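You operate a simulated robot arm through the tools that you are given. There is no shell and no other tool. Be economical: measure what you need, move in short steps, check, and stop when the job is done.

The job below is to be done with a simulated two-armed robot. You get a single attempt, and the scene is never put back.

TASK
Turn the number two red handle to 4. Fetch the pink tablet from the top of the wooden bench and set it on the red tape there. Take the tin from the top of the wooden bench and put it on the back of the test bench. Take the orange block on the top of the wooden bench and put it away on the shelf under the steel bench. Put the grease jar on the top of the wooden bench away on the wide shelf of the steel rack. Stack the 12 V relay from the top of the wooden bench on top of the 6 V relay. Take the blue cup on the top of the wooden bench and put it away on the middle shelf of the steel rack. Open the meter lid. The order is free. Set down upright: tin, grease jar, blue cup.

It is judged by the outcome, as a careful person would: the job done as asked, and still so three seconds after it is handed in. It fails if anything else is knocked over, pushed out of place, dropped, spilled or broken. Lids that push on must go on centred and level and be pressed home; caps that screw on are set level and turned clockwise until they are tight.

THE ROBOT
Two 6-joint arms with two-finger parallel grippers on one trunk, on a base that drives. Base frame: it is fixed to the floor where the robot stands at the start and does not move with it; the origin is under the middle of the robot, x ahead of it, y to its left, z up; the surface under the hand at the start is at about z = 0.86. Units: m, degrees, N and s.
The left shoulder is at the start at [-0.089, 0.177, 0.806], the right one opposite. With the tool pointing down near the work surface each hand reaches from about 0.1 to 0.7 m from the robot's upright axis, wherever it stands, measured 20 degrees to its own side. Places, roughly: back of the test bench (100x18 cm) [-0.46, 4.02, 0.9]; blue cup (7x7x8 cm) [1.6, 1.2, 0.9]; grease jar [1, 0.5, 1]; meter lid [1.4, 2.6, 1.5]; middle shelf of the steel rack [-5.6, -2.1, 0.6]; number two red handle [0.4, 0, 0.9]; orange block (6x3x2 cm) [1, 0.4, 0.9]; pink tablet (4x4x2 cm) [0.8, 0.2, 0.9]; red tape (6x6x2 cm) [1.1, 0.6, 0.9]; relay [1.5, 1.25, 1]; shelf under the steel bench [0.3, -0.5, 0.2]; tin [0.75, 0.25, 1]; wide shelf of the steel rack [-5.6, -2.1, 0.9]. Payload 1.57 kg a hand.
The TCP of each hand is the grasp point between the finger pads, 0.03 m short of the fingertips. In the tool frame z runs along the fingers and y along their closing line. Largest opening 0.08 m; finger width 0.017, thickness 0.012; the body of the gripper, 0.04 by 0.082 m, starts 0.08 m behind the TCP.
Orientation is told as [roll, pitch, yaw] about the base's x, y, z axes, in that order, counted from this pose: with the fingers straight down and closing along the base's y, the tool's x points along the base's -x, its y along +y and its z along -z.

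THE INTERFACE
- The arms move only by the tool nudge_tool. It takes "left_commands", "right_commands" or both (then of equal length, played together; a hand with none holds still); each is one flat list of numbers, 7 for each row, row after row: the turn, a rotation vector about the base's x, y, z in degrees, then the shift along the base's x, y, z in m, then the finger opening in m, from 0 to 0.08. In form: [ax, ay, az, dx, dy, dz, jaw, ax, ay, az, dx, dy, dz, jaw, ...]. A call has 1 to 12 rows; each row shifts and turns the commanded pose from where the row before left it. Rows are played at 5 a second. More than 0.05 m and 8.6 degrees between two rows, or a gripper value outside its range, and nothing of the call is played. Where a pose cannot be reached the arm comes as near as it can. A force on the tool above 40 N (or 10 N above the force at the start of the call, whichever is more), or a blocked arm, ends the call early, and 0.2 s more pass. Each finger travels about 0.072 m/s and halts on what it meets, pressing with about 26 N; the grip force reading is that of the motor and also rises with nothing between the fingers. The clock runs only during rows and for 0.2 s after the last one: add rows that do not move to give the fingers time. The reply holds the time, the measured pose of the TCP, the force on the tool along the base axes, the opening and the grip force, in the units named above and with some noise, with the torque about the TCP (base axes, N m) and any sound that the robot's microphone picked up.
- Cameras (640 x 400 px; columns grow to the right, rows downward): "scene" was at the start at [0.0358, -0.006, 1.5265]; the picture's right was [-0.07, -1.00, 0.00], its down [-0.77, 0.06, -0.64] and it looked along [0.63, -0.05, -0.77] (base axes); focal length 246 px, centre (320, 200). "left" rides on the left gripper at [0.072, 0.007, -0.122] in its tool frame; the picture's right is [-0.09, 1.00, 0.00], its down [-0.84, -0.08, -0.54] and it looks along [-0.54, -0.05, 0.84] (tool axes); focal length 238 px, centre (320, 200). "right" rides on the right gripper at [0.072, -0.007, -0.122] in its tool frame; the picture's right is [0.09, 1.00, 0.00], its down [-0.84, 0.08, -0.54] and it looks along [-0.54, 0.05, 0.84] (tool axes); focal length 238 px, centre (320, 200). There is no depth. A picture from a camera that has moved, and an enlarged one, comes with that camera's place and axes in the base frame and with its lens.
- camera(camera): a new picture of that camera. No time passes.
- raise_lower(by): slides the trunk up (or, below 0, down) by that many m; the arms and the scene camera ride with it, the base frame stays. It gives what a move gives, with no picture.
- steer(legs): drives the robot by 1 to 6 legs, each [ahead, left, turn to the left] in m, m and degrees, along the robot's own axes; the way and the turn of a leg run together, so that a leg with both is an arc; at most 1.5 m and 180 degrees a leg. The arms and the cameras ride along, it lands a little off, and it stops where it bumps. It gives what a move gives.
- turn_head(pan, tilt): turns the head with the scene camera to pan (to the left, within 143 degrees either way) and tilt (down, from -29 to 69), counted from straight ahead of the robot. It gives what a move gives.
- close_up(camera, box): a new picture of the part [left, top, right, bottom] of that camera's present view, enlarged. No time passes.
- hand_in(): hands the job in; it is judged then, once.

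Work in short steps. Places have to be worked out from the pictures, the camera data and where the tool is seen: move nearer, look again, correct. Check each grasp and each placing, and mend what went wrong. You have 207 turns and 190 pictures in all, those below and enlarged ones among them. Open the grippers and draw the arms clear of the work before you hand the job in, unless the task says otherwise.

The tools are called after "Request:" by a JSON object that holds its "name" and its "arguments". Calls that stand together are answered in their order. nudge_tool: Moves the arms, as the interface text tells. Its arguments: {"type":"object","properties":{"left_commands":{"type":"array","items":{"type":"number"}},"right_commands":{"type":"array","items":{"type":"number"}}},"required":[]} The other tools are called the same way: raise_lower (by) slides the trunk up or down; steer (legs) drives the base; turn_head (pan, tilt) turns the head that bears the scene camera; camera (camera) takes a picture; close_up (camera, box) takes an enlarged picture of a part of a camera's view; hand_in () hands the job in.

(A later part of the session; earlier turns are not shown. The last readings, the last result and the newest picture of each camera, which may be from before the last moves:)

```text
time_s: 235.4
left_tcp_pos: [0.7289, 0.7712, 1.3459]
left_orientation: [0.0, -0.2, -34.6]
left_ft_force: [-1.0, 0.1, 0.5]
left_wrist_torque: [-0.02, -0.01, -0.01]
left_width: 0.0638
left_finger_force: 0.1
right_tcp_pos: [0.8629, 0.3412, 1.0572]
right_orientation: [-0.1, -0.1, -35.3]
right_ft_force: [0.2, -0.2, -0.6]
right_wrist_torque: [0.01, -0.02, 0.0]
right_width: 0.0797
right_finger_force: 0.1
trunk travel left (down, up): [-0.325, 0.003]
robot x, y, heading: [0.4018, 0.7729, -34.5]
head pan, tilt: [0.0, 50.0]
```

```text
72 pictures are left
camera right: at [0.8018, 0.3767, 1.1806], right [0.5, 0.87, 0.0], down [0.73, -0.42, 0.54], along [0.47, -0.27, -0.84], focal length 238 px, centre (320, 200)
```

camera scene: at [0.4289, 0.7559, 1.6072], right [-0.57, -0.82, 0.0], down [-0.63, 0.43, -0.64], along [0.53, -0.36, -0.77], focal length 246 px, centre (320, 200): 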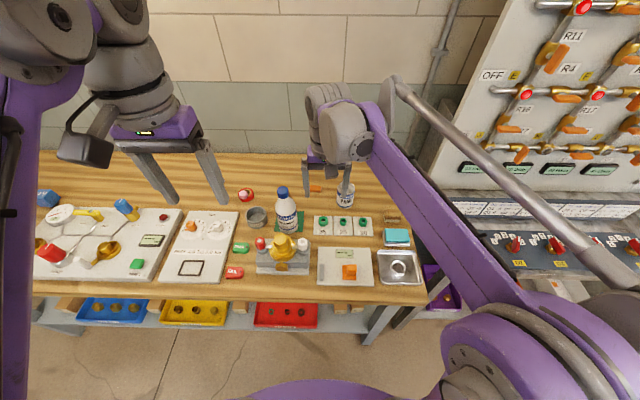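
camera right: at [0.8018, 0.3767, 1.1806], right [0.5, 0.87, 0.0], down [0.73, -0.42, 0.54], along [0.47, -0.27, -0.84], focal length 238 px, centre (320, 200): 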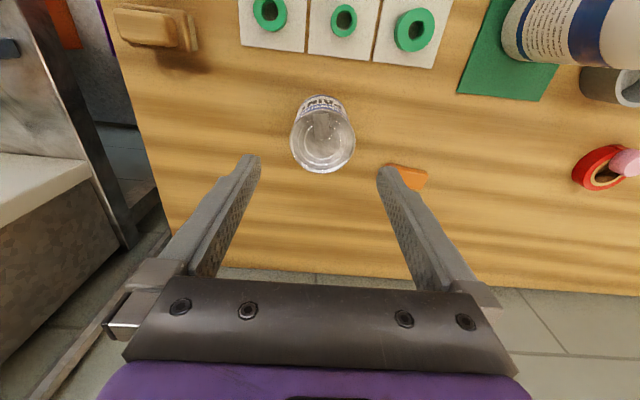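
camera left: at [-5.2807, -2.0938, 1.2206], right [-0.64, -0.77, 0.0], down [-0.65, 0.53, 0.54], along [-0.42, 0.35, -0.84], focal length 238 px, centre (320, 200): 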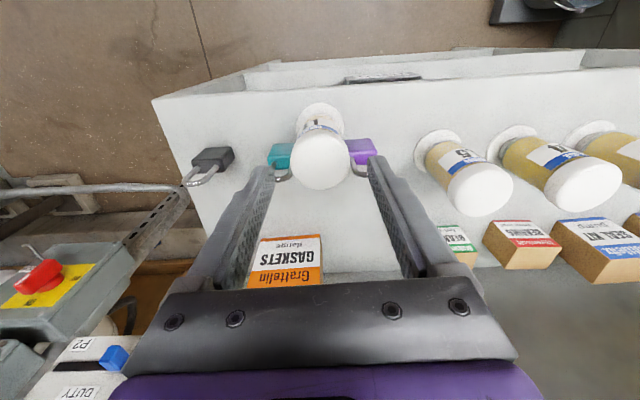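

Centred. I lower to z≈0.935 and close on the tin.

Request:
{"name": "nudge_tool", "arguments": {"right_commands": [0, 0, 0, 0.004, 0, -0.04, 0.08, 0, 0, 0, 0, 0, -0.04, 0.08, 0, 0, 0, 0, 0, -0.04, 0.08, 0, 0, 0, 0, 0, 0, 0.08, 0, 0, 0, 0, 0, 0, 0.06, 0, 0, 0, 0, 0, 0, 0.045, 0, 0, 0, 0, 0, 0, 0.04, 0, 0, 0, 0, 0, 0, 0.04]}}

Request:
{"name": "camera", "arguments": {"camera": "right"}}

```text
time_s: 237.2
left_tcp_pos: [0.7303, 0.771, 1.3448]
left_orientation: [0.1, -0.1, -34.6]
left_ft_force: [-0.1, -0.1, 0.0]
left_wrist_torque: [0.03, 0.01, -0.02]
left_width: 0.0642
left_finger_force: 0.1
right_tcp_pos: [0.8667, 0.3407, 0.9381]
right_orientation: [-0.1, -0.1, -35.2]
right_ft_force: [1.1, -0.5, 0.4]
right_wrist_torque: [0.03, 0.04, -0.02]
right_width: 0.0607
right_finger_force: 26.1
trunk travel left (down, up): [-0.325, 0.003]
robot x, y, heading: [0.4009, 0.7777, -34.4]
head pan, tilt: [0.0, 50.0]
```

```text
71 pictures are left
camera right: at [0.8056, 0.3773, 1.0601], right [0.5, 0.87, 0.0], down [0.73, -0.42, 0.54], along [0.47, -0.27, -0.84], focal length 238 px, centre (320, 200)
```

right: 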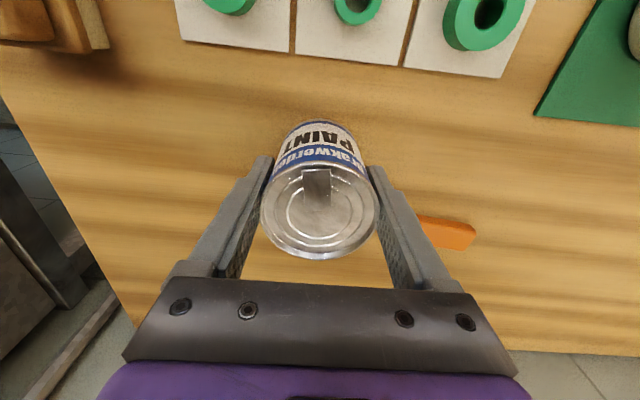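

Tin gripped. I lift and retract it.

Request:
{"name": "nudge_tool", "arguments": {"right_commands": [0, 0, 0, 0, 0, 0.03, 0.04, 0, 0, 0, 0, 0, 0.04, 0.04, 0, 0, 0, -0.005, 0.004, 0.045, 0.04, 0, 0, 0, -0.028, 0.019, 0.03, 0.04, 0, 0, 0, -0.033, 0.0226, 0.025, 0.04, 0, 0, 0, -0.033, 0.0226, 0.025, 0.04, 0, 0, 0, -0.037, 0.0254, 0.01, 0.04, 0, 0, 0, -0.037, 0.0254, 0, 0.04, 0, 0, 0, -0.03, 0.02, 0, 0.04, 0, 0, 0, 0, 0, 0, 0.04]}}

Request:
{"name": "steer", "arguments": {"legs": [[-0.6, 0, 0], [0, 0, 90]]}}

Request:
{"name": "turn_head", "arguments": {"pan": 0, "tilt": 20}}

Request:
{"name": "camera", "arguments": {"camera": "scene"}}

```text
time_s: 239.4
left_tcp_pos: [0.7311, 0.7723, 1.3452]
left_orientation: [0.0, -0.1, -34.6]
left_ft_force: [-0.3, 0.5, -0.2]
left_wrist_torque: [0.0, -0.03, -0.02]
left_width: 0.0637
left_finger_force: 0.2
right_tcp_pos: [0.6662, 0.4822, 1.145]
right_orientation: [-0.1, -0.1, -35.4]
right_ft_force: [-0.1, 0.0, -3.0]
right_wrist_torque: [0.03, 0.01, -0.01]
right_width: 0.061
right_finger_force: 26.3
trunk travel left (down, up): [-0.325, 0.003]
robot x, y, heading: [0.4032, 0.777, -34.5]
head pan, tilt: [0.0, 50.0]
```

```text
time_s: 246.7
left_tcp_pos: [-0.0991, 1.4468, 1.3439]
left_orientation: [0.0, -0.2, 56.5]
left_ft_force: [-0.1, 0.4, -0.2]
left_wrist_torque: [0.0, 0.01, 0.01]
left_width: 0.064
left_finger_force: 0.0
right_tcp_pos: [0.1909, 1.3889, 1.1447]
right_orientation: [-0.1, -0.2, 55.7]
right_ft_force: [-0.6, -0.4, -3.5]
right_wrist_torque: [-0.03, 0.02, 0.0]
right_width: 0.061
right_finger_force: 25.9
trunk travel left (down, up): [-0.325, 0.003]
robot x, y, heading: [-0.0986, 1.1191, 56.5]
head pan, tilt: [0.0, 50.0]
```

```text
time_s: 247.7
left_tcp_pos: [-0.0978, 1.4468, 1.3452]
left_orientation: [0.0, -0.1, 56.4]
left_ft_force: [0.6, -0.6, -0.7]
left_wrist_torque: [-0.02, -0.01, 0.06]
left_width: 0.0638
left_finger_force: 0.1
right_tcp_pos: [0.1904, 1.3877, 1.1445]
right_orientation: [-0.2, -0.2, 55.7]
right_ft_force: [0.2, -0.7, -3.3]
right_wrist_torque: [-0.02, 0.04, -0.04]
right_width: 0.061
right_finger_force: 25.9
trunk travel left (down, up): [-0.325, 0.003]
robot x, y, heading: [-0.0932, 1.1174, 56.4]
head pan, tilt: [0.0, 20.0]
```

```text
70 pictures are left
camera scene: at [-0.0695, 1.1595, 1.6526], right [0.83, -0.55, 0.0], down [-0.19, -0.29, -0.94], along [0.52, 0.78, -0.34], focal length 246 px, centre (320, 200)
```

scene: 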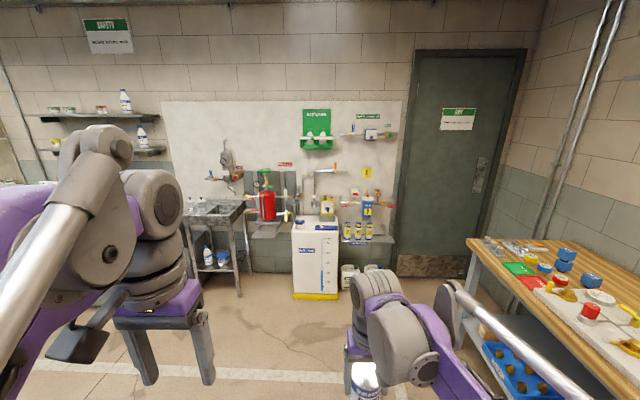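

The meter should be at the small shelf around pixel (370, 133). I enlarge it and then look left for the test bench.

Request:
{"name": "close_up", "arguments": {"camera": "scene", "box": [290, 90, 430, 190]}}

Request:
{"name": "turn_head", "arguments": {"pan": 45, "tilt": 15}}

Request:
{"name": "camera", "arguments": {"camera": "scene"}}

```text
4.00 times, centred on (360, 140) of scene
camera zoom: at [-0.0695, 1.1595, 1.6526], right [0.83, -0.55, 0.0], down [-0.19, -0.29, -0.94], along [0.52, 0.78, -0.34], focal length 986 px, centre (160, 440)
```

zoom: 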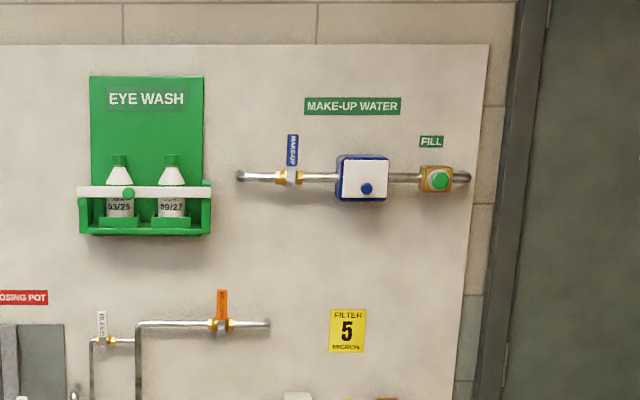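

```text
time_s: 248.8
left_tcp_pos: [-0.0995, 1.447, 1.3446]
left_orientation: [0.0, 0.0, 56.4]
left_ft_force: [-1.1, 0.7, -0.7]
left_wrist_torque: [-0.01, 0.0, 0.01]
left_width: 0.0641
left_finger_force: 0.1
right_tcp_pos: [0.1908, 1.3875, 1.1453]
right_orientation: [-0.1, -0.2, 55.7]
right_ft_force: [0.2, 0.5, -2.2]
right_wrist_torque: [-0.02, 0.0, 0.02]
right_width: 0.0611
right_finger_force: 25.6
trunk travel left (down, up): [-0.325, 0.003]
robot x, y, heading: [-0.0982, 1.1188, 56.4]
head pan, tilt: [45.0, 15.0]
```

```text
68 pictures are left
camera scene: at [-0.1395, 1.1734, 1.6608], right [0.98, 0.2, 0.0], down [0.05, -0.25, -0.97], along [-0.19, 0.95, -0.26], focal length 246 px, centre (320, 200)
```

scene: 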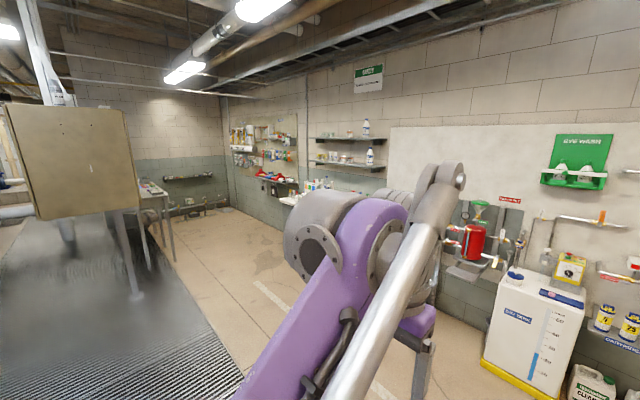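

The meter is a box with a hinged lid and blue knob on the make-up water pipe. Now to the test bench: I drive diagonally left and ahead, then look at it.

Request:
{"name": "steer", "arguments": {"legs": [[0.4, 1.1, 0], [0.4, 0.7, 0]]}}

Request:
{"name": "turn_head", "arguments": {"pan": 0, "tilt": 35}}

Request:
{"name": "camera", "arguments": {"camera": "scene"}}

```text
time_s: 264.8
left_tcp_pos: [-1.1773, 3.0855, 1.3459]
left_orientation: [0.0, -0.2, 56.9]
left_ft_force: [0.3, -0.6, -0.1]
left_wrist_torque: [-0.01, 0.0, 0.01]
left_width: 0.0637
left_finger_force: 0.0
right_tcp_pos: [-0.8873, 3.0296, 1.1449]
right_orientation: [-0.1, -0.1, 56.2]
right_ft_force: [0.2, 0.1, -3.2]
right_wrist_torque: [-0.02, 0.05, 0.01]
right_width: 0.061
right_finger_force: 26.2
trunk travel left (down, up): [-0.325, 0.003]
robot x, y, heading: [-1.1721, 2.753, 57.4]
head pan, tilt: [45.0, 15.0]
```

```text
time_s: 265.9
left_tcp_pos: [-1.1765, 3.0852, 1.3446]
left_orientation: [-0.1, -0.2, 57.0]
left_ft_force: [-0.3, -0.2, 0.7]
left_wrist_torque: [0.03, 0.0, 0.0]
left_width: 0.0639
left_finger_force: 0.2
right_tcp_pos: [-0.8863, 3.0291, 1.1441]
right_orientation: [-0.1, -0.2, 56.3]
right_ft_force: [-0.7, 0.0, -2.3]
right_wrist_torque: [-0.02, 0.03, 0.0]
right_width: 0.061
right_finger_force: 25.8
trunk travel left (down, up): [-0.325, 0.003]
robot x, y, heading: [-1.1743, 2.7562, 57.2]
head pan, tilt: [0.0, 35.0]
```

```text
67 pictures are left
camera scene: at [-1.1485, 2.7946, 1.6289], right [0.84, -0.54, 0.0], down [-0.31, -0.48, -0.82], along [0.45, 0.69, -0.57], focal length 246 px, centre (320, 200)
```

scene: 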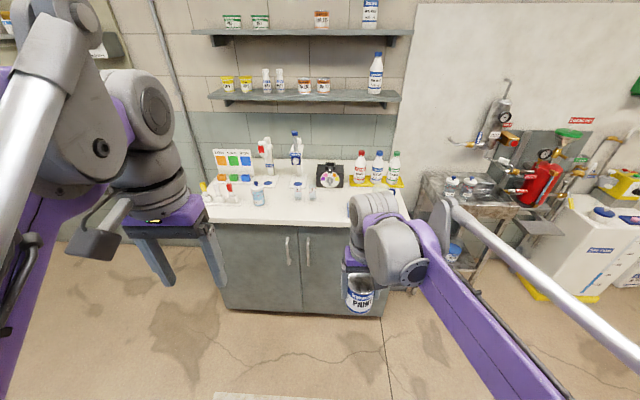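

I enlarge the bench top.

Request:
{"name": "close_up", "arguments": {"camera": "scene", "box": [190, 120, 430, 240]}}

```text
2.67 times, centred on (310, 180) of scene
camera zoom: at [-1.1485, 2.7946, 1.6289], right [0.84, -0.54, 0.0], down [-0.31, -0.48, -0.82], along [0.45, 0.69, -0.57], focal length 657 px, centre (347, 253)
```

zoom: 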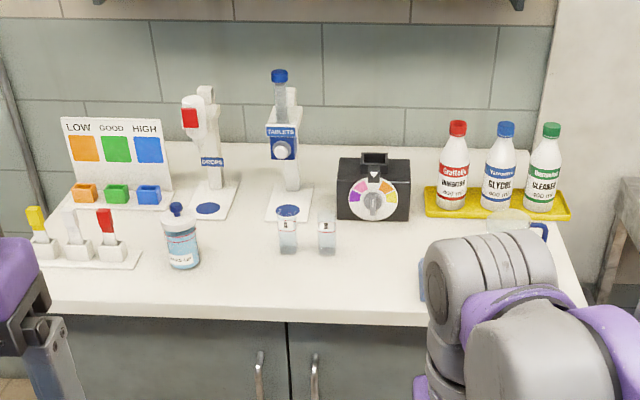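

The back strip lies behind the dispensers and the comparator; a free spot exists between the TABLETS stand and the comparator at about (−0.42, 3.94). It is deep, so I will regrasp the tin with a slanted hand after setting it on the bench front. I drive closer.

Request:
{"name": "steer", "arguments": {"legs": [[0.45, 0.16, -1.2]]}}

Request:
{"name": "turn_head", "arguments": {"pan": -5, "tilt": 35}}

Request:
{"name": "camera", "arguments": {"camera": "scene"}}

```text
time_s: 268.8
left_tcp_pos: [-1.0572, 3.5366, 1.3445]
left_orientation: [0.0, -0.1, 55.8]
left_ft_force: [-0.3, -0.5, -0.9]
left_wrist_torque: [-0.01, 0.03, -0.01]
left_width: 0.0638
left_finger_force: 0.1
right_tcp_pos: [-0.768, 3.4752, 1.1449]
right_orientation: [-0.1, -0.2, 55.1]
right_ft_force: [0.7, 0.1, -2.6]
right_wrist_torque: [-0.01, 0.01, -0.02]
right_width: 0.0609
right_finger_force: 25.7
trunk travel left (down, up): [-0.325, 0.003]
robot x, y, heading: [-1.0633, 3.2103, 56.2]
head pan, tilt: [0.0, 35.0]
```

```text
time_s: 269.4
left_tcp_pos: [-1.0581, 3.5375, 1.3445]
left_orientation: [0.1, 0.0, 55.8]
left_ft_force: [-0.2, 1.2, 0.1]
left_wrist_torque: [-0.01, 0.03, -0.01]
left_width: 0.0641
left_finger_force: 0.0
right_tcp_pos: [-0.7691, 3.4762, 1.1437]
right_orientation: [-0.1, -0.1, 55.0]
right_ft_force: [0.5, 0.5, -3.8]
right_wrist_torque: [-0.05, 0.04, 0.02]
right_width: 0.061
right_finger_force: 26.1
trunk travel left (down, up): [-0.325, 0.003]
robot x, y, heading: [-1.0572, 3.2105, 55.9]
head pan, tilt: [-5.0, 35.0]
```

```text
65 pictures are left
camera scene: at [-1.0285, 3.2423, 1.6288], right [0.78, -0.63, 0.0], down [-0.36, -0.45, -0.82], along [0.52, 0.64, -0.57], focal length 246 px, centre (320, 200)
```

scene: 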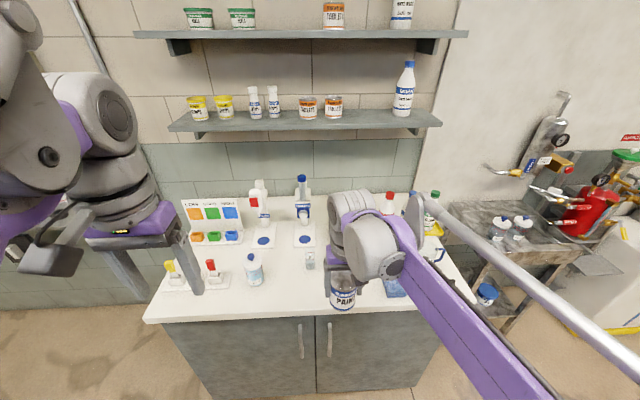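

Front edge is at l≈2.54, robot 0.47 m before it. I drive 0.17 ahead, which puts the tin above a clear spot at the bench front.

Request:
{"name": "steer", "arguments": {"legs": [[0.17, -0.02, 0]]}}

Request:
{"name": "camera", "arguments": {"camera": "right"}}

Request:
{"name": "camera", "arguments": {"camera": "scene"}}

```text
time_s: 270.9
left_tcp_pos: [-0.9497, 3.6623, 1.3453]
left_orientation: [0.0, -0.1, 55.7]
left_ft_force: [-0.6, -0.9, -0.6]
left_wrist_torque: [0.01, -0.03, 0.02]
left_width: 0.0643
left_finger_force: 0.0
right_tcp_pos: [-0.6602, 3.6011, 1.1441]
right_orientation: [-0.2, -0.2, 55.1]
right_ft_force: [1.2, -0.5, -3.3]
right_wrist_torque: [-0.03, 0.02, -0.02]
right_width: 0.0609
right_finger_force: 25.9
trunk travel left (down, up): [-0.325, 0.003]
robot x, y, heading: [-0.9483, 3.3323, 55.7]
head pan, tilt: [-5.0, 35.0]
```

```text
64 pictures are left
camera right: at [-0.6942, 3.5372, 1.2666], right [-0.87, 0.49, 0.0], down [0.41, 0.73, 0.54], along [0.27, 0.47, -0.84], focal length 238 px, centre (320, 200)
```

right: 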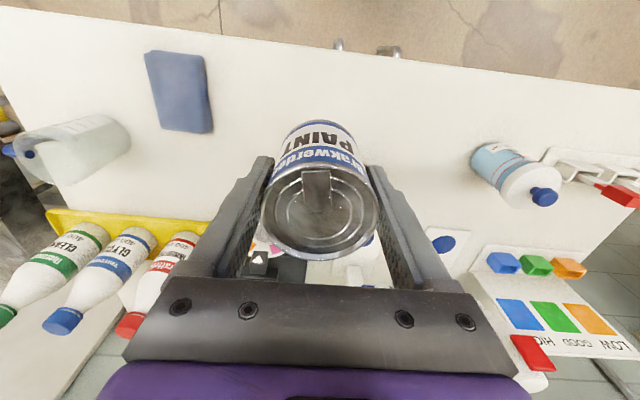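

```text
63 pictures are left
camera scene: at [-0.9202, 3.3666, 1.6286], right [0.78, -0.63, 0.0], down [-0.36, -0.44, -0.82], along [0.52, 0.64, -0.57], focal length 246 px, centre (320, 200)
```

scene: 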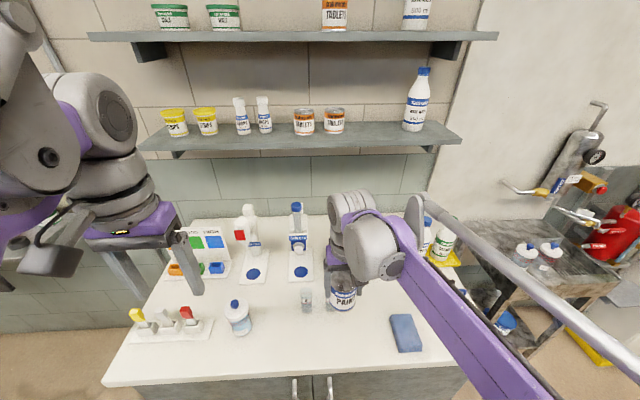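

Clear below. I lower the tin to the bench front.

Request:
{"name": "nudge_tool", "arguments": {"right_commands": [0, 0, 0, 0, 0, -0.045, 0.04, 0, 0, 0, 0, 0, -0.045, 0.04, 0, 0, 0, 0, 0, -0.045, 0.04, 0, 0, 0, 0, 0, -0.03, 0.04, 0, 0, 0, 0, 0, -0.008, 0.04, 0, 0, 0, 0, 0, -0.004, 0.04, 0, 0, 0, 0, 0, 0, 0.04]}}

```text
time_s: 272.5
left_tcp_pos: [-0.9486, 3.6648, 1.3458]
left_orientation: [0.1, -0.1, 55.7]
left_ft_force: [-0.3, -0.4, 0.0]
left_wrist_torque: [-0.03, 0.01, 0.07]
left_width: 0.0641
left_finger_force: 0.1
right_tcp_pos: [-0.658, 3.6007, 0.9665]
right_orientation: [0.0, 0.0, 55.1]
right_ft_force: [0.0, -0.2, -2.7]
right_wrist_torque: [-0.01, -0.01, 0.0]
right_width: 0.061
right_finger_force: 26.4
trunk travel left (down, up): [-0.325, 0.003]
robot x, y, heading: [-0.955, 3.3386, 56.0]
head pan, tilt: [-5.0, 35.0]
```

Not down yet; I go on in 3 mm steps.

Request:
{"name": "nudge_tool", "arguments": {"right_commands": [0, 0, 0, 0, 0, -0.004, 0.04, 0, 0, 0, 0, 0, -0.003, 0.04, 0, 0, 0, 0, 0, -0.003, 0.04, 0, 0, 0, 0, 0, 0, 0.04]}}

```text
time_s: 273.5
left_tcp_pos: [-0.9491, 3.6641, 1.3452]
left_orientation: [0.0, -0.2, 55.8]
left_ft_force: [0.2, -0.2, 0.6]
left_wrist_torque: [0.01, -0.02, 0.0]
left_width: 0.064
left_finger_force: 0.0
right_tcp_pos: [-0.6596, 3.6017, 0.9584]
right_orientation: [-0.1, -0.1, 55.1]
right_ft_force: [1.4, 0.7, 7.5]
right_wrist_torque: [0.19, 0.14, 0.0]
right_width: 0.0608
right_finger_force: 26.4
trunk travel left (down, up): [-0.325, 0.003]
robot x, y, heading: [-0.9469, 3.335, 55.9]
head pan, tilt: [-5.0, 35.0]
```

Contact at z=0.958 (bench top 0.900). I release, rise, tilt the hand 30° forward and look.

Request:
{"name": "nudge_tool", "arguments": {"right_commands": [0, 0, 0, 0, 0, 0.001, 0.07, 0, 0, 0, 0, 0, 0, 0.08, 0, 0, 0, 0, 0, 0, 0.08, 0, 0, 0, 0, 0, 0.04, 0.08, 0, 0, 0, 0, 0, 0.042, 0.08, 6.22, -4.19, 0, -0.0056, -0.0083, 0, 0.08, 6.22, -4.19, 0, -0.0056, -0.0083, 0, 0.08, 6.22, -4.19, 0, -0.0056, -0.0083, 0, 0.08, 6.22, -4.19, 0, -0.0056, -0.0083, 0, 0.08, 0, 0, 0, 0, 0, 0, 0.08]}}

Request:
{"name": "camera", "arguments": {"camera": "right"}}

```text
time_s: 275.7
left_tcp_pos: [-0.9491, 3.6645, 1.3446]
left_orientation: [0.0, 0.0, 55.8]
left_ft_force: [-1.5, -0.6, 0.7]
left_wrist_torque: [-0.02, 0.0, 0.05]
left_width: 0.0638
left_finger_force: 0.1
right_tcp_pos: [-0.6825, 3.5695, 1.0422]
right_orientation: [0.4, -30.2, 55.0]
right_ft_force: [-0.1, -1.0, 0.4]
right_wrist_torque: [-0.04, 0.0, 0.0]
right_width: 0.0799
right_finger_force: 0.1
trunk travel left (down, up): [-0.325, 0.003]
robot x, y, heading: [-0.951, 3.3357, 56.1]
head pan, tilt: [-5.0, 35.0]
```

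```text
62 pictures are left
camera right: at [-0.7446, 3.4636, 1.1106], right [-0.86, 0.5, -0.04], down [0.2, 0.41, 0.89], along [0.46, 0.76, -0.45], focal length 238 px, centre (320, 200)
```

right: 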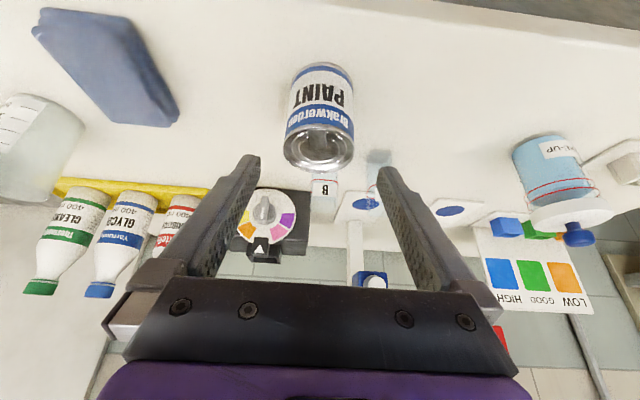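

Tin is centred. I approach along the tool axis, close, and lift.

Request:
{"name": "nudge_tool", "arguments": {"right_commands": [0, 0, 0, 0.0078, 0.0105, -0.0257, 0.08, 0, 0, 0, 0.0078, 0.0105, -0.0257, 0.08, 0, 0, 0, 0.0078, 0.0105, -0.0257, 0.08, 0, 0, 0, 0, 0, 0, 0.08, 0, 0, 0, 0, 0, 0, 0.06, 0, 0, 0, 0, 0, 0, 0.045, 0, 0, 0, 0, 0, 0, 0.04, 0, 0, 0, 0, 0, 0, 0.04, 0, 0, 0, 0, 0, 0.03, 0.04, 0, 0, 0, 0, 0, 0, 0.04]}}

Request:
{"name": "camera", "arguments": {"camera": "right"}}

```text
time_s: 277.9
left_tcp_pos: [-0.9483, 3.6649, 1.3466]
left_orientation: [0.0, -0.1, 55.8]
left_ft_force: [0.2, 0.3, -0.8]
left_wrist_torque: [0.02, -0.03, 0.03]
left_width: 0.064
left_finger_force: 0.1
right_tcp_pos: [-0.6579, 3.6024, 0.9933]
right_orientation: [0.6, -30.0, 55.0]
right_ft_force: [0.0, 0.4, -2.7]
right_wrist_torque: [-0.04, 0.0, -0.01]
right_width: 0.0609
right_finger_force: 26.2
trunk travel left (down, up): [-0.325, 0.003]
robot x, y, heading: [-0.9482, 3.3364, 55.9]
head pan, tilt: [-5.0, 35.0]
```

```text
61 pictures are left
camera right: at [-0.7195, 3.4955, 1.0636], right [-0.86, 0.5, -0.04], down [0.2, 0.41, 0.89], along [0.46, 0.76, -0.46], focal length 238 px, centre (320, 200)
```

right: 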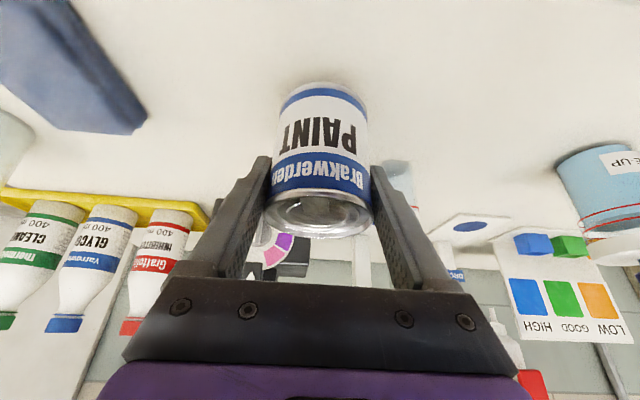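

Tin is held at a slant and upright. I raise it to z≈1.10 and drive 0.08 m closer.

Request:
{"name": "nudge_tool", "arguments": {"right_commands": [0, 0, 0, 0, 0, 0.04, 0.04, 0, 0, 0, 0, 0, 0.04, 0.04, 0, 0, 0, 0, 0, 0.03, 0.04]}}

Request:
{"name": "steer", "arguments": {"legs": [[0.08, 0, 0]]}}

Request:
{"name": "camera", "arguments": {"camera": "right"}}

```text
time_s: 278.7
left_tcp_pos: [-0.9494, 3.6634, 1.3438]
left_orientation: [0.0, -0.1, 55.9]
left_ft_force: [-0.1, -0.2, -0.5]
left_wrist_torque: [0.02, 0.03, -0.03]
left_width: 0.0639
left_finger_force: 0.0
right_tcp_pos: [-0.6588, 3.6021, 1.1055]
right_orientation: [0.5, -30.1, 54.9]
right_ft_force: [0.3, 0.6, -3.7]
right_wrist_torque: [-0.05, 0.01, -0.02]
right_width: 0.0611
right_finger_force: 26.1
trunk travel left (down, up): [-0.325, 0.003]
robot x, y, heading: [-0.9485, 3.3347, 56.0]
head pan, tilt: [-5.0, 35.0]
```

```text
time_s: 279.9
left_tcp_pos: [-0.9066, 3.727, 1.3459]
left_orientation: [0.0, -0.2, 55.8]
left_ft_force: [0.2, 0.0, -0.4]
left_wrist_torque: [0.01, 0.02, -0.01]
left_width: 0.0641
left_finger_force: 0.1
right_tcp_pos: [-0.6171, 3.6658, 1.1043]
right_orientation: [0.5, -30.1, 54.9]
right_ft_force: [0.5, 0.7, -3.5]
right_wrist_torque: [-0.04, 0.02, 0.02]
right_width: 0.061
right_finger_force: 25.7
trunk travel left (down, up): [-0.325, 0.003]
robot x, y, heading: [-0.9098, 3.3972, 56.3]
head pan, tilt: [-5.0, 35.0]
stopped in leg 1: the robot was blocked; the commanded pose is now the measured one
```

```text
60 pictures are left
camera right: at [-0.6795, 3.5588, 1.1742], right [-0.86, 0.5, -0.04], down [0.2, 0.41, 0.89], along [0.46, 0.76, -0.45], focal length 238 px, centre (320, 200)
```

right: 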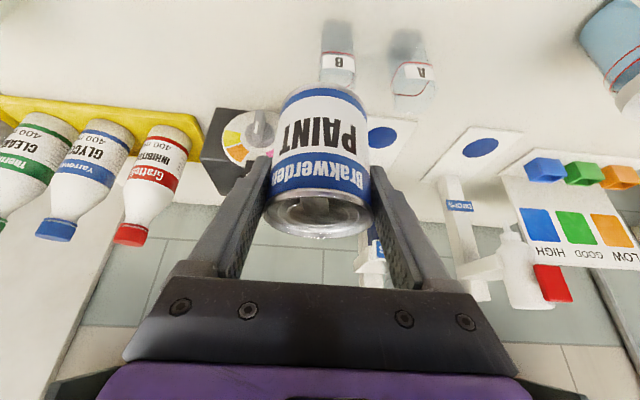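

The base touched the cabinet front and stopped; all items still stand. Reach is now sufficient. I move the tin forward over the gap in two stages.

Request:
{"name": "nudge_tool", "arguments": {"right_commands": [0, 0, 0, 0.0235, 0.0348, 0, 0.04, 0, 0, 0, 0.0235, 0.0348, 0, 0.04, 0, 0, 0, 0.0235, 0.0348, 0, 0.04, 0, 0, 0, 0.0235, 0.0348, 0, 0.04, 0, 0, 0, 0.0235, 0.0348, 0, 0.04, 0, 0, 0, 0, 0, 0, 0.04]}}

Request:
{"name": "camera", "arguments": {"camera": "right"}}

Request:
{"name": "camera", "arguments": {"camera": "scene"}}

```text
time_s: 281.3
left_tcp_pos: [-0.9057, 3.7255, 1.3448]
left_orientation: [0.0, -0.2, 55.8]
left_ft_force: [-0.6, -0.9, -0.4]
left_wrist_torque: [-0.03, 0.02, -0.05]
left_width: 0.0639
left_finger_force: 0.0
right_tcp_pos: [-0.5003, 3.8403, 1.1048]
right_orientation: [0.5, -30.3, 55.0]
right_ft_force: [-0.4, -0.3, -3.3]
right_wrist_torque: [-0.04, -0.01, -0.01]
right_width: 0.0611
right_finger_force: 26.1
trunk travel left (down, up): [-0.325, 0.003]
robot x, y, heading: [-0.9099, 3.395, 55.8]
head pan, tilt: [-5.0, 35.0]
```

```text
59 pictures are left
camera right: at [-0.5625, 3.7346, 1.174], right [-0.86, 0.5, -0.04], down [0.2, 0.41, 0.89], along [0.46, 0.76, -0.45], focal length 238 px, centre (320, 200)
```

right: 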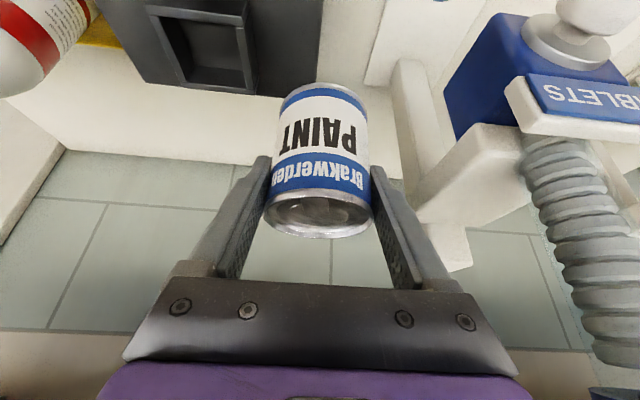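

```text
58 pictures are left
camera scene: at [-0.8779, 3.429, 1.6288], right [0.78, -0.63, 0.0], down [-0.36, -0.44, -0.82], along [0.52, 0.64, -0.57], focal length 246 px, centre (320, 200)
```

scene: 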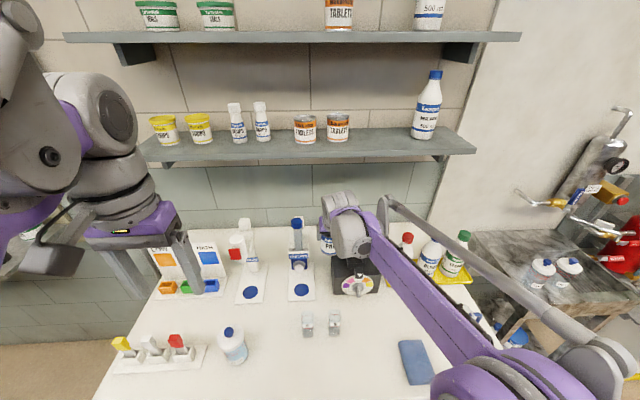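

Gap is confirmed: comparator back at l≈2.93, TABLETS pillar at n≈−2.647, bench back edge l≈3.175. I move to l=3.05, n=−2.573.

Request:
{"name": "nudge_tool", "arguments": {"right_commands": [0, 0, 0, 0.0179, 0.032, 0, 0.04, 0, 0, 0, 0.0179, 0.032, 0, 0.04, 0, 0, 0, 0.0179, 0.032, 0, 0.04, 0, 0, 0, 0.0179, 0.032, 0, 0.04, 0, 0, 0, 0, 0, 0, 0.04]}}

Request:
{"name": "camera", "arguments": {"camera": "right"}}

Request:
{"name": "close_up", "arguments": {"camera": "scene", "box": [240, 180, 420, 310]}}

```text
time_s: 282.5
left_tcp_pos: [-0.9066, 3.7252, 1.346]
left_orientation: [0.0, -0.2, 55.7]
left_ft_force: [-0.3, 0.5, -1.0]
left_wrist_torque: [0.02, 0.0, 0.0]
left_width: 0.0642
left_finger_force: 0.0
right_tcp_pos: [-0.4264, 3.9664, 1.1067]
right_orientation: [0.5, -30.2, 55.0]
right_ft_force: [0.4, -0.2, -2.9]
right_wrist_torque: [0.0, 0.0, -0.05]
right_width: 0.0611
right_finger_force: 25.9
trunk travel left (down, up): [-0.325, 0.003]
robot x, y, heading: [-0.9082, 3.3997, 55.7]
head pan, tilt: [-5.0, 35.0]
```

```text
57 pictures are left
camera right: at [-0.4898, 3.8599, 1.1754], right [-0.86, 0.5, -0.04], down [0.2, 0.41, 0.89], along [0.46, 0.76, -0.45], focal length 238 px, centre (320, 200)
```

right: 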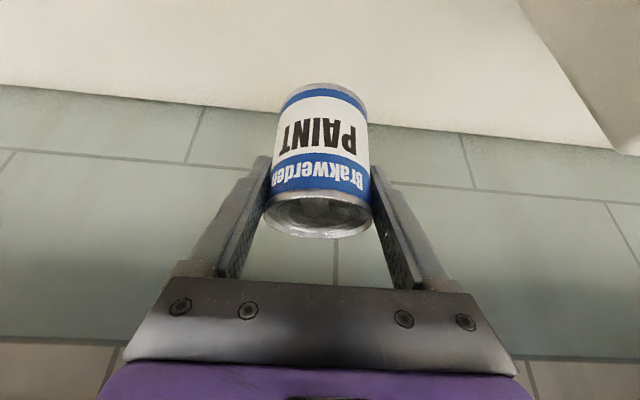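

```text
3.08 times, centred on (330, 245) of scene
camera zoom: at [-0.8781, 3.4286, 1.6288], right [0.78, -0.63, 0.0], down [-0.36, -0.44, -0.82], along [0.52, 0.64, -0.57], focal length 758 px, centre (289, 62)
```

zoom: 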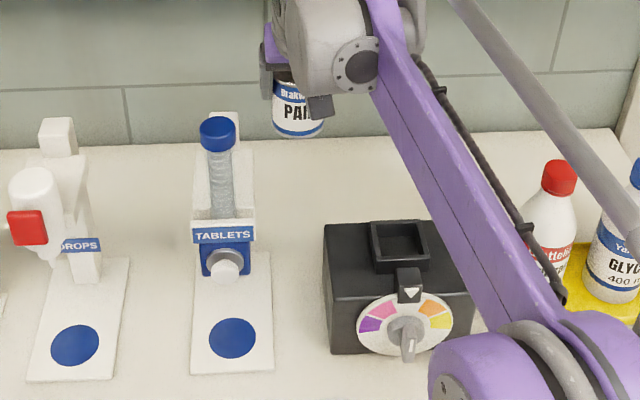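

Position reached. The forearm will pass close above the comparator, so I lower in stages and watch.

Request:
{"name": "nudge_tool", "arguments": {"right_commands": [0, 0, 0, 0, 0, -0.025, 0.04, 0, 0, 0, 0, 0, -0.025, 0.04, 0, 0, 0, 0, 0, -0.025, 0.04, 0, 0, 0, 0, 0, 0, 0.04]}}

Request:
{"name": "close_up", "arguments": {"camera": "scene", "box": [240, 180, 480, 360]}}

```text
time_s: 283.5
left_tcp_pos: [-0.908, 3.727, 1.3457]
left_orientation: [0.1, -0.1, 55.8]
left_ft_force: [0.1, 0.4, -0.4]
left_wrist_torque: [-0.03, 0.02, -0.01]
left_width: 0.0639
left_finger_force: 0.0
right_tcp_pos: [-0.4272, 3.9652, 1.0299]
right_orientation: [0.5, -30.2, 54.9]
right_ft_force: [0.3, 0.4, -2.8]
right_wrist_torque: [-0.01, 0.03, -0.01]
right_width: 0.0611
right_finger_force: 26.2
trunk travel left (down, up): [-0.325, 0.003]
robot x, y, heading: [-0.9089, 3.3943, 56.2]
head pan, tilt: [-5.0, 35.0]
```

```text
2.22 times, centred on (360, 270) of scene
camera zoom: at [-0.8776, 3.4296, 1.6288], right [0.78, -0.63, 0.0], down [-0.36, -0.45, -0.82], along [0.52, 0.64, -0.57], focal length 548 px, centre (231, 44)
```

zoom: 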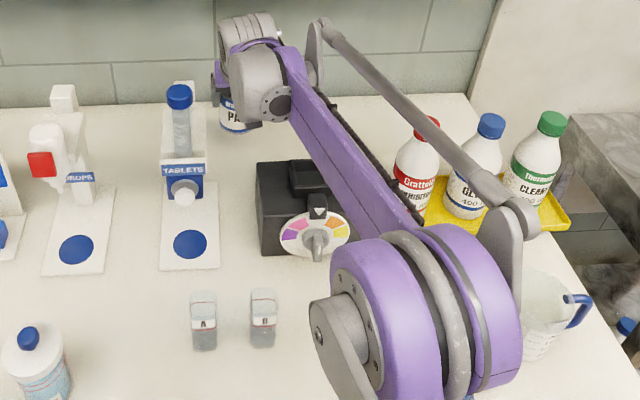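

The elbow drops toward the jug as the arm folds. I back up 4 cm and extend the hand by the same, which straightens the arm and lifts the elbow.

Request:
{"name": "steer", "arguments": {"legs": [[-0.04, 0, 0]]}}

Request:
{"name": "nudge_tool", "arguments": {"right_commands": [0, 0, 0, 0.0224, 0.0332, 0, 0.04, 0, 0, 0, 0, 0, -0.02, 0.04, 0, 0, 0, 0, 0, 0, 0.04]}}

Request:
{"name": "close_up", "arguments": {"camera": "scene", "box": [240, 180, 480, 360]}}

```text
time_s: 284.4
left_tcp_pos: [-0.9263, 3.6971, 1.3451]
left_orientation: [0.0, -0.1, 55.8]
left_ft_force: [0.3, -0.1, -0.2]
left_wrist_torque: [-0.06, 0.01, -0.01]
left_width: 0.064
left_finger_force: 0.1
right_tcp_pos: [-0.4465, 3.9363, 1.0297]
right_orientation: [0.5, -30.1, 54.9]
right_ft_force: [-0.1, 0.8, -3.3]
right_wrist_torque: [-0.01, 0.04, 0.03]
right_width: 0.0607
right_finger_force: 26.3
trunk travel left (down, up): [-0.325, 0.003]
robot x, y, heading: [-0.9316, 3.3656, 55.8]
head pan, tilt: [-5.0, 35.0]
```

```text
time_s: 285.2
left_tcp_pos: [-0.9279, 3.695, 1.3441]
left_orientation: [0.0, -0.3, 55.8]
left_ft_force: [-0.3, -0.8, 0.4]
left_wrist_torque: [-0.03, -0.03, 0.03]
left_width: 0.0638
left_finger_force: 0.0
right_tcp_pos: [-0.4262, 3.9685, 1.012]
right_orientation: [0.5, -30.2, 55.1]
right_ft_force: [0.2, 0.3, -3.7]
right_wrist_torque: [-0.03, -0.03, -0.02]
right_width: 0.0611
right_finger_force: 25.7
trunk travel left (down, up): [-0.325, 0.003]
robot x, y, heading: [-0.9373, 3.3678, 55.9]
head pan, tilt: [-5.0, 35.0]
```

```text
2.22 times, centred on (360, 270) of scene
camera zoom: at [-0.8996, 3.3973, 1.6288], right [0.78, -0.63, 0.0], down [-0.36, -0.44, -0.82], along [0.52, 0.64, -0.57], focal length 548 px, centre (231, 44)
```

zoom: 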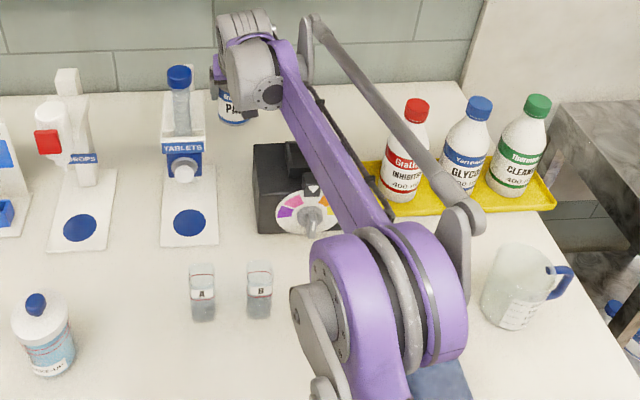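

Better clearance everywhere. I continue lowering.

Request:
{"name": "nudge_tool", "arguments": {"right_commands": [0, 0, 0, 0, 0, -0.015, 0.04, 0, 0, 0, 0, 0, -0.015, 0.04, 0, 0, 0, 0, 0, -0.008, 0.04, 0, 0, 0, 0, 0, 0, 0.04]}}

Request:
{"name": "close_up", "arguments": {"camera": "scene", "box": [240, 180, 480, 360]}}

```text
time_s: 286.2
left_tcp_pos: [-0.9272, 3.6953, 1.3452]
left_orientation: [0.0, -0.1, 55.8]
left_ft_force: [0.0, -0.3, 0.2]
left_wrist_torque: [0.01, 0.0, 0.03]
left_width: 0.0642
left_finger_force: 0.1
right_tcp_pos: [-0.4257, 3.9655, 0.9718]
right_orientation: [0.5, -30.1, 55.0]
right_ft_force: [-0.2, 0.3, -1.9]
right_wrist_torque: [0.01, 0.01, 0.01]
right_width: 0.0609
right_finger_force: 25.9
trunk travel left (down, up): [-0.325, 0.003]
robot x, y, heading: [-0.9301, 3.3693, 55.8]
head pan, tilt: [-5.0, 35.0]
```

```text
2.22 times, centred on (360, 270) of scene
camera zoom: at [-0.899, 3.3979, 1.6288], right [0.78, -0.63, 0.0], down [-0.36, -0.45, -0.82], along [0.52, 0.64, -0.57], focal length 548 px, centre (231, 44)
```

zoom: 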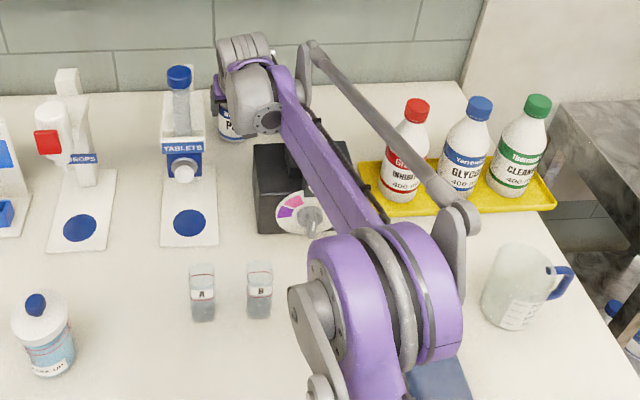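

Still clear. Final slow descent to contact.

Request:
{"name": "nudge_tool", "arguments": {"right_commands": [0, 0, 0, 0, 0, -0.003, 0.04, 0, 0, 0, 0, 0, -0.002, 0.04, 0, 0, 0, 0, 0, -0.002, 0.04, 0, 0, 0, 0, 0, 0, 0.04]}}

```text
time_s: 287.2
left_tcp_pos: [-0.9276, 3.6948, 1.3455]
left_orientation: [0.0, -0.1, 55.9]
left_ft_force: [0.2, -0.1, 0.1]
left_wrist_torque: [-0.04, 0.0, -0.01]
left_width: 0.0639
left_finger_force: 0.0
right_tcp_pos: [-0.4275, 3.9665, 0.9651]
right_orientation: [0.5, -30.2, 54.9]
right_ft_force: [-0.5, -0.4, -3.5]
right_wrist_torque: [-0.05, 0.01, 0.01]
right_width: 0.0609
right_finger_force: 26.3
trunk travel left (down, up): [-0.325, 0.003]
robot x, y, heading: [-0.9326, 3.3625, 55.8]
head pan, tilt: [-5.0, 35.0]
```

Request:
{"name": "nudge_tool", "arguments": {"right_commands": [0, 0, 0, 0, 0, -0.002, 0.04, 0, 0, 0, 0, 0, -0.002, 0.04, 0, 0, 0, 0, 0, 0, 0.04]}}

```text
time_s: 288.0
left_tcp_pos: [-0.9276, 3.6944, 1.3458]
left_orientation: [0.0, -0.3, 55.7]
left_ft_force: [-0.2, 0.0, 0.2]
left_wrist_torque: [0.03, -0.04, 0.0]
left_width: 0.0639
left_finger_force: 0.0
right_tcp_pos: [-0.4261, 3.9662, 0.9622]
right_orientation: [0.5, -30.3, 54.9]
right_ft_force: [-0.1, 0.6, 2.2]
right_wrist_torque: [-0.06, -0.1, 0.03]
right_width: 0.061
right_finger_force: 26.1
trunk travel left (down, up): [-0.325, 0.003]
robot x, y, heading: [-0.93, 3.3644, 55.9]
head pan, tilt: [-5.0, 35.0]
```

Touching (force changed by ~5 N). I open to 7 cm and withdraw along the tool axis.

Request:
{"name": "nudge_tool", "arguments": {"right_commands": [0, 0, 0, 0, 0, 0, 0.064, 0, 0, 0, 0, 0, 0, 0.072, 0, 0, 0, 0, 0, 0, 0.072, 0, 0, 0, -0.0056, -0.0083, 0.0173, 0.072, 0, 0, 0, -0.0084, -0.0124, 0.026, 0.072, 0, 0, 0, -0.0112, -0.0166, 0.0346, 0.072, 0, 0, 0, -0.0112, -0.0166, 0.0346, 0.072, 0, 0, 0, -0.0112, -0.0166, 0.0346, 0.072, 0, 0, 0, 0, 0, 0, 0.072]}}

Request:
{"name": "camera", "arguments": {"camera": "right"}}

```text
time_s: 290.0
left_tcp_pos: [-0.9276, 3.6958, 1.345]
left_orientation: [0.0, -0.1, 55.7]
left_ft_force: [-0.6, 0.4, -0.2]
left_wrist_torque: [0.0, -0.01, 0.0]
left_width: 0.064
left_finger_force: 0.0
right_tcp_pos: [-0.4757, 3.8973, 1.1095]
right_orientation: [0.4, -30.2, 55.0]
right_ft_force: [-0.1, 0.3, 0.5]
right_wrist_torque: [-0.01, 0.0, -0.02]
right_width: 0.0717
right_finger_force: 0.1
trunk travel left (down, up): [-0.325, 0.003]
robot x, y, heading: [-0.9296, 3.3672, 55.8]
head pan, tilt: [-5.0, 35.0]
```

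```text
52 pictures are left
camera right: at [-0.5384, 3.7917, 1.1788], right [-0.86, 0.5, -0.04], down [0.2, 0.41, 0.89], along [0.46, 0.76, -0.46], focal length 238 px, centre (320, 200)
```

right: 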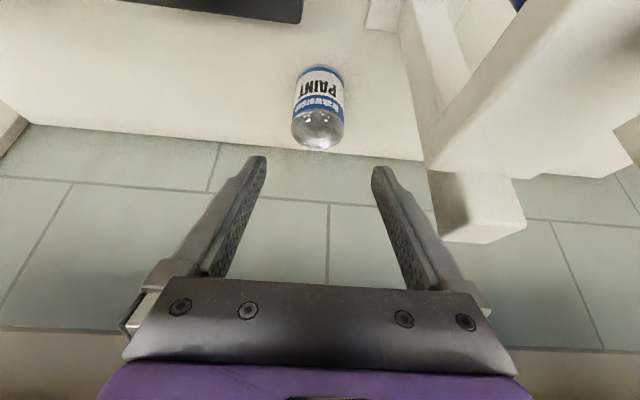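

Tin stands upright at the back of the test bench. I retract and level the right hand, back off, and move right along the wall toward the meter.

Request:
{"name": "nudge_tool", "arguments": {"right_commands": [0, 0, 0, -0.0235, -0.0348, 0.005, 0.08, 0, 0, 0, -0.0235, -0.0348, 0.005, 0.08, -6.22, 4.19, 0, -0.0235, -0.0348, 0.005, 0.08, -6.22, 4.19, 0, -0.0235, -0.0348, 0.005, 0.08, -6.22, 4.19, 0, -0.0235, -0.0348, 0.005, 0.08, -6.22, 4.19, 0, -0.0235, -0.0348, 0.005, 0.08, 0, 0, 0, -0.0235, -0.0348, 0.005, 0.08, 0, 0, 0, 0, 0, 0, 0.08]}}

Request:
{"name": "steer", "arguments": {"legs": [[-0.35, 0, 0], [0, -1.2, 0], [0, -1.1, 0]]}}

Request:
{"name": "turn_head", "arguments": {"pan": 0, "tilt": 10}}

Request:
{"name": "camera", "arguments": {"camera": "scene"}}

```text
time_s: 291.8
left_tcp_pos: [-0.927, 3.6978, 1.3449]
left_orientation: [-0.1, -0.1, 55.9]
left_ft_force: [-0.6, -0.4, 0.6]
left_wrist_torque: [0.02, 0.01, 0.0]
left_width: 0.0641
left_finger_force: 0.0
right_tcp_pos: [-0.6409, 3.6546, 1.1407]
right_orientation: [0.0, -0.1, 55.1]
right_ft_force: [0.0, 0.3, -0.4]
right_wrist_torque: [0.0, 0.03, -0.02]
right_width: 0.08
right_finger_force: 0.1
trunk travel left (down, up): [-0.325, 0.003]
robot x, y, heading: [-0.927, 3.3674, 55.9]
head pan, tilt: [-5.0, 35.0]
```

```text
time_s: 313.8
left_tcp_pos: [0.7556, 2.1177, 1.3453]
left_orientation: [0.0, -0.1, 55.8]
left_ft_force: [0.1, 0.5, -0.2]
left_wrist_torque: [-0.01, 0.0, -0.01]
left_width: 0.0639
left_finger_force: 0.2
right_tcp_pos: [1.0417, 2.0777, 1.1415]
right_orientation: [-0.1, -0.1, 55.1]
right_ft_force: [0.6, 0.5, -0.8]
right_wrist_torque: [0.0, 0.01, 0.0]
right_width: 0.0803
right_finger_force: 0.0
trunk travel left (down, up): [-0.325, 0.003]
robot x, y, heading: [0.7533, 1.7881, 55.7]
head pan, tilt: [-5.0, 35.0]
```

```text
time_s: 314.7
left_tcp_pos: [0.7544, 2.1188, 1.3449]
left_orientation: [-0.1, -0.2, 55.8]
left_ft_force: [0.2, 0.1, -0.2]
left_wrist_torque: [-0.01, -0.02, -0.01]
left_width: 0.0642
left_finger_force: 0.1
right_tcp_pos: [1.0426, 2.0775, 1.1414]
right_orientation: [0.0, -0.2, 55.1]
right_ft_force: [0.4, 0.0, 0.0]
right_wrist_torque: [0.02, -0.01, -0.03]
right_width: 0.0799
right_finger_force: 0.1
trunk travel left (down, up): [-0.325, 0.003]
robot x, y, heading: [0.7488, 1.7867, 55.8]
head pan, tilt: [0.0, 10.0]
```

```text
51 pictures are left
camera scene: at [0.7793, 1.8302, 1.6689], right [0.83, -0.56, 0.0], down [-0.1, -0.14, -0.98], along [0.55, 0.81, -0.17], focal length 246 px, centre (320, 200)
```

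scene: 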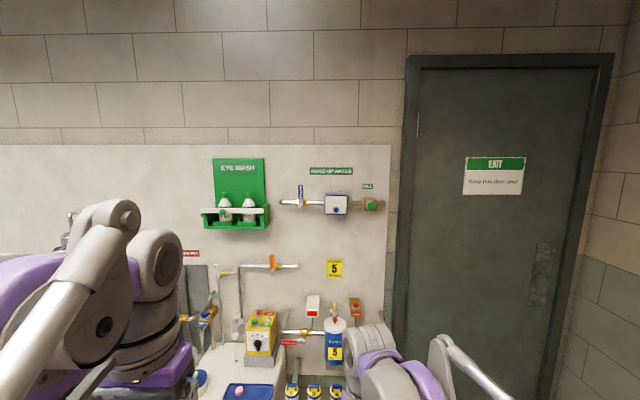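

I enlarge the meter.

Request:
{"name": "close_up", "arguments": {"camera": "scene", "box": [290, 170, 390, 235]}}

```text
6.15 times, centred on (340, 202) of scene
camera zoom: at [0.7793, 1.8302, 1.6689], right [0.83, -0.56, 0.0], down [-0.1, -0.14, -0.98], along [0.55, 0.81, -0.17], focal length 1517 px, centre (197, 185)
```

zoom: 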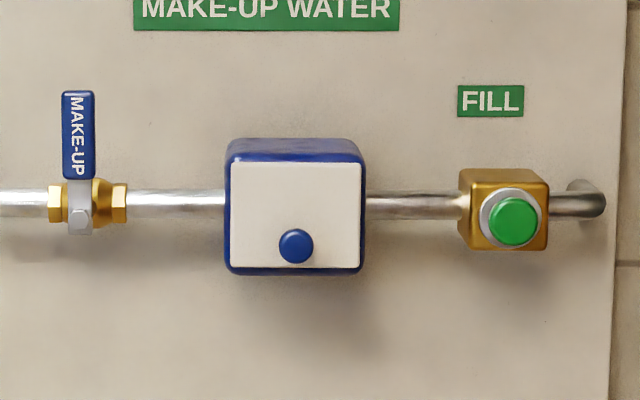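

The lid has its knob near the bottom, so the hinge is at the top. I turn the right hand horizontal (pointing at the wall) while raising it to z≈1.46.

Request:
{"name": "nudge_tool", "arguments": {"right_commands": [6.78, -4.57, 0, 0, 0, 0.028, 0.08, 6.78, -4.57, 0, 0, 0, 0.028, 0.08, 6.78, -4.57, 0, 0, 0, 0.028, 0.08, 6.78, -4.57, 0, 0, 0, 0.028, 0.08, 6.78, -4.57, 0, 0, 0, 0.028, 0.08, 6.78, -4.57, 0, 0, 0, 0.028, 0.08, 6.78, -4.57, 0, 0, 0, 0.028, 0.08, 6.78, -4.57, 0, 0, 0, 0.028, 0.08, 6.78, -4.57, 0, 0, 0, 0.028, 0.08, 6.78, -4.57, 0, 0, 0, 0.028, 0.08, 6.78, -4.57, 0, 0, 0, 0.028, 0.08, 0, 0, 0, 0, 0, 0, 0.06]}}

Request:
{"name": "camera", "arguments": {"camera": "right"}}

```text
time_s: 317.3
left_tcp_pos: [0.7536, 2.1189, 1.3453]
left_orientation: [0.0, -0.2, 55.8]
left_ft_force: [0.6, 0.0, -0.1]
left_wrist_torque: [0.01, 0.01, 0.01]
left_width: 0.0639
left_finger_force: 0.0
right_tcp_pos: [1.042, 2.0802, 1.4484]
right_orientation: [101.6, -89.1, -45.6]
right_ft_force: [-0.3, 0.2, -0.1]
right_wrist_torque: [0.01, 0.0, -0.01]
right_width: 0.0599
right_finger_force: 0.1
trunk travel left (down, up): [-0.325, 0.003]
robot x, y, heading: [0.7484, 1.7878, 56.1]
head pan, tilt: [0.0, 10.0]
```

```text
49 pictures are left
camera right: at [0.9799, 1.9752, 1.3764], right [-0.83, 0.56, -0.08], down [-0.36, -0.42, 0.84], along [0.43, 0.72, 0.54], focal length 238 px, centre (320, 200)
```

right: 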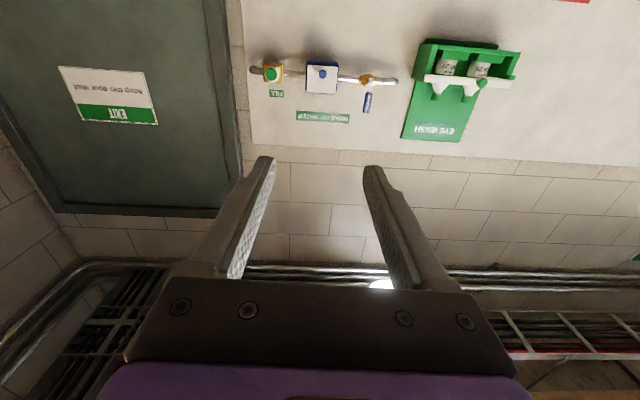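

Knob located at l≈3.015, n≈−0.305, z≈1.440 (base frame ≈ (1.433, 2.670)). I drive 0.47 ahead and check.

Request:
{"name": "steer", "arguments": {"legs": [[0.47, 0, 0]]}}

Request:
{"name": "camera", "arguments": {"camera": "right"}}

Request:
{"name": "close_up", "arguments": {"camera": "scene", "box": [270, 130, 470, 290]}}

```text
time_s: 320.1
left_tcp_pos: [1.0188, 2.5092, 1.3459]
left_orientation: [0.0, -0.2, 55.7]
left_ft_force: [-1.2, 0.7, -0.9]
left_wrist_torque: [0.0, -0.01, 0.0]
left_width: 0.0639
left_finger_force: 0.0
right_tcp_pos: [1.3054, 2.4693, 1.4485]
right_orientation: [98.0, -89.1, -42.1]
right_ft_force: [0.5, 0.9, -0.2]
right_wrist_torque: [0.0, -0.01, 0.01]
right_width: 0.0599
right_finger_force: 0.0
trunk travel left (down, up): [-0.325, 0.003]
robot x, y, heading: [1.0191, 2.1759, 55.8]
head pan, tilt: [0.0, 10.0]
```

```text
48 pictures are left
camera right: at [1.2445, 2.3639, 1.3762], right [-0.83, 0.56, -0.08], down [-0.36, -0.41, 0.84], along [0.44, 0.72, 0.54], focal length 238 px, centre (320, 200)
```

right: 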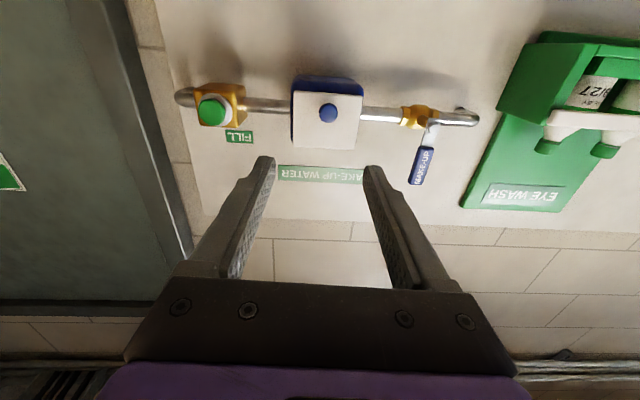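

```text
2.50 times, centred on (370, 210) of scene
camera zoom: at [1.0436, 2.2191, 1.6689], right [0.83, -0.56, 0.0], down [-0.1, -0.14, -0.98], along [0.55, 0.81, -0.17], focal length 616 px, centre (195, 175)
```

zoom: 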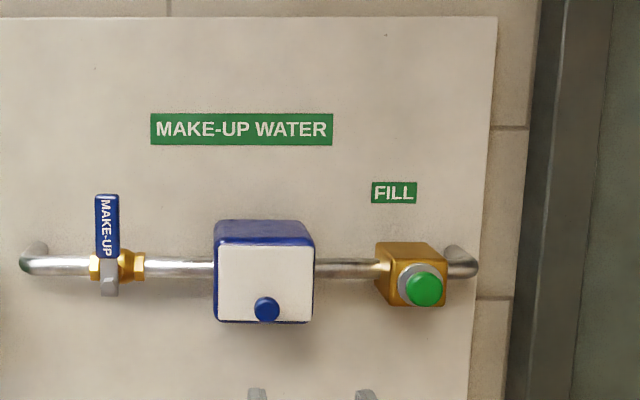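

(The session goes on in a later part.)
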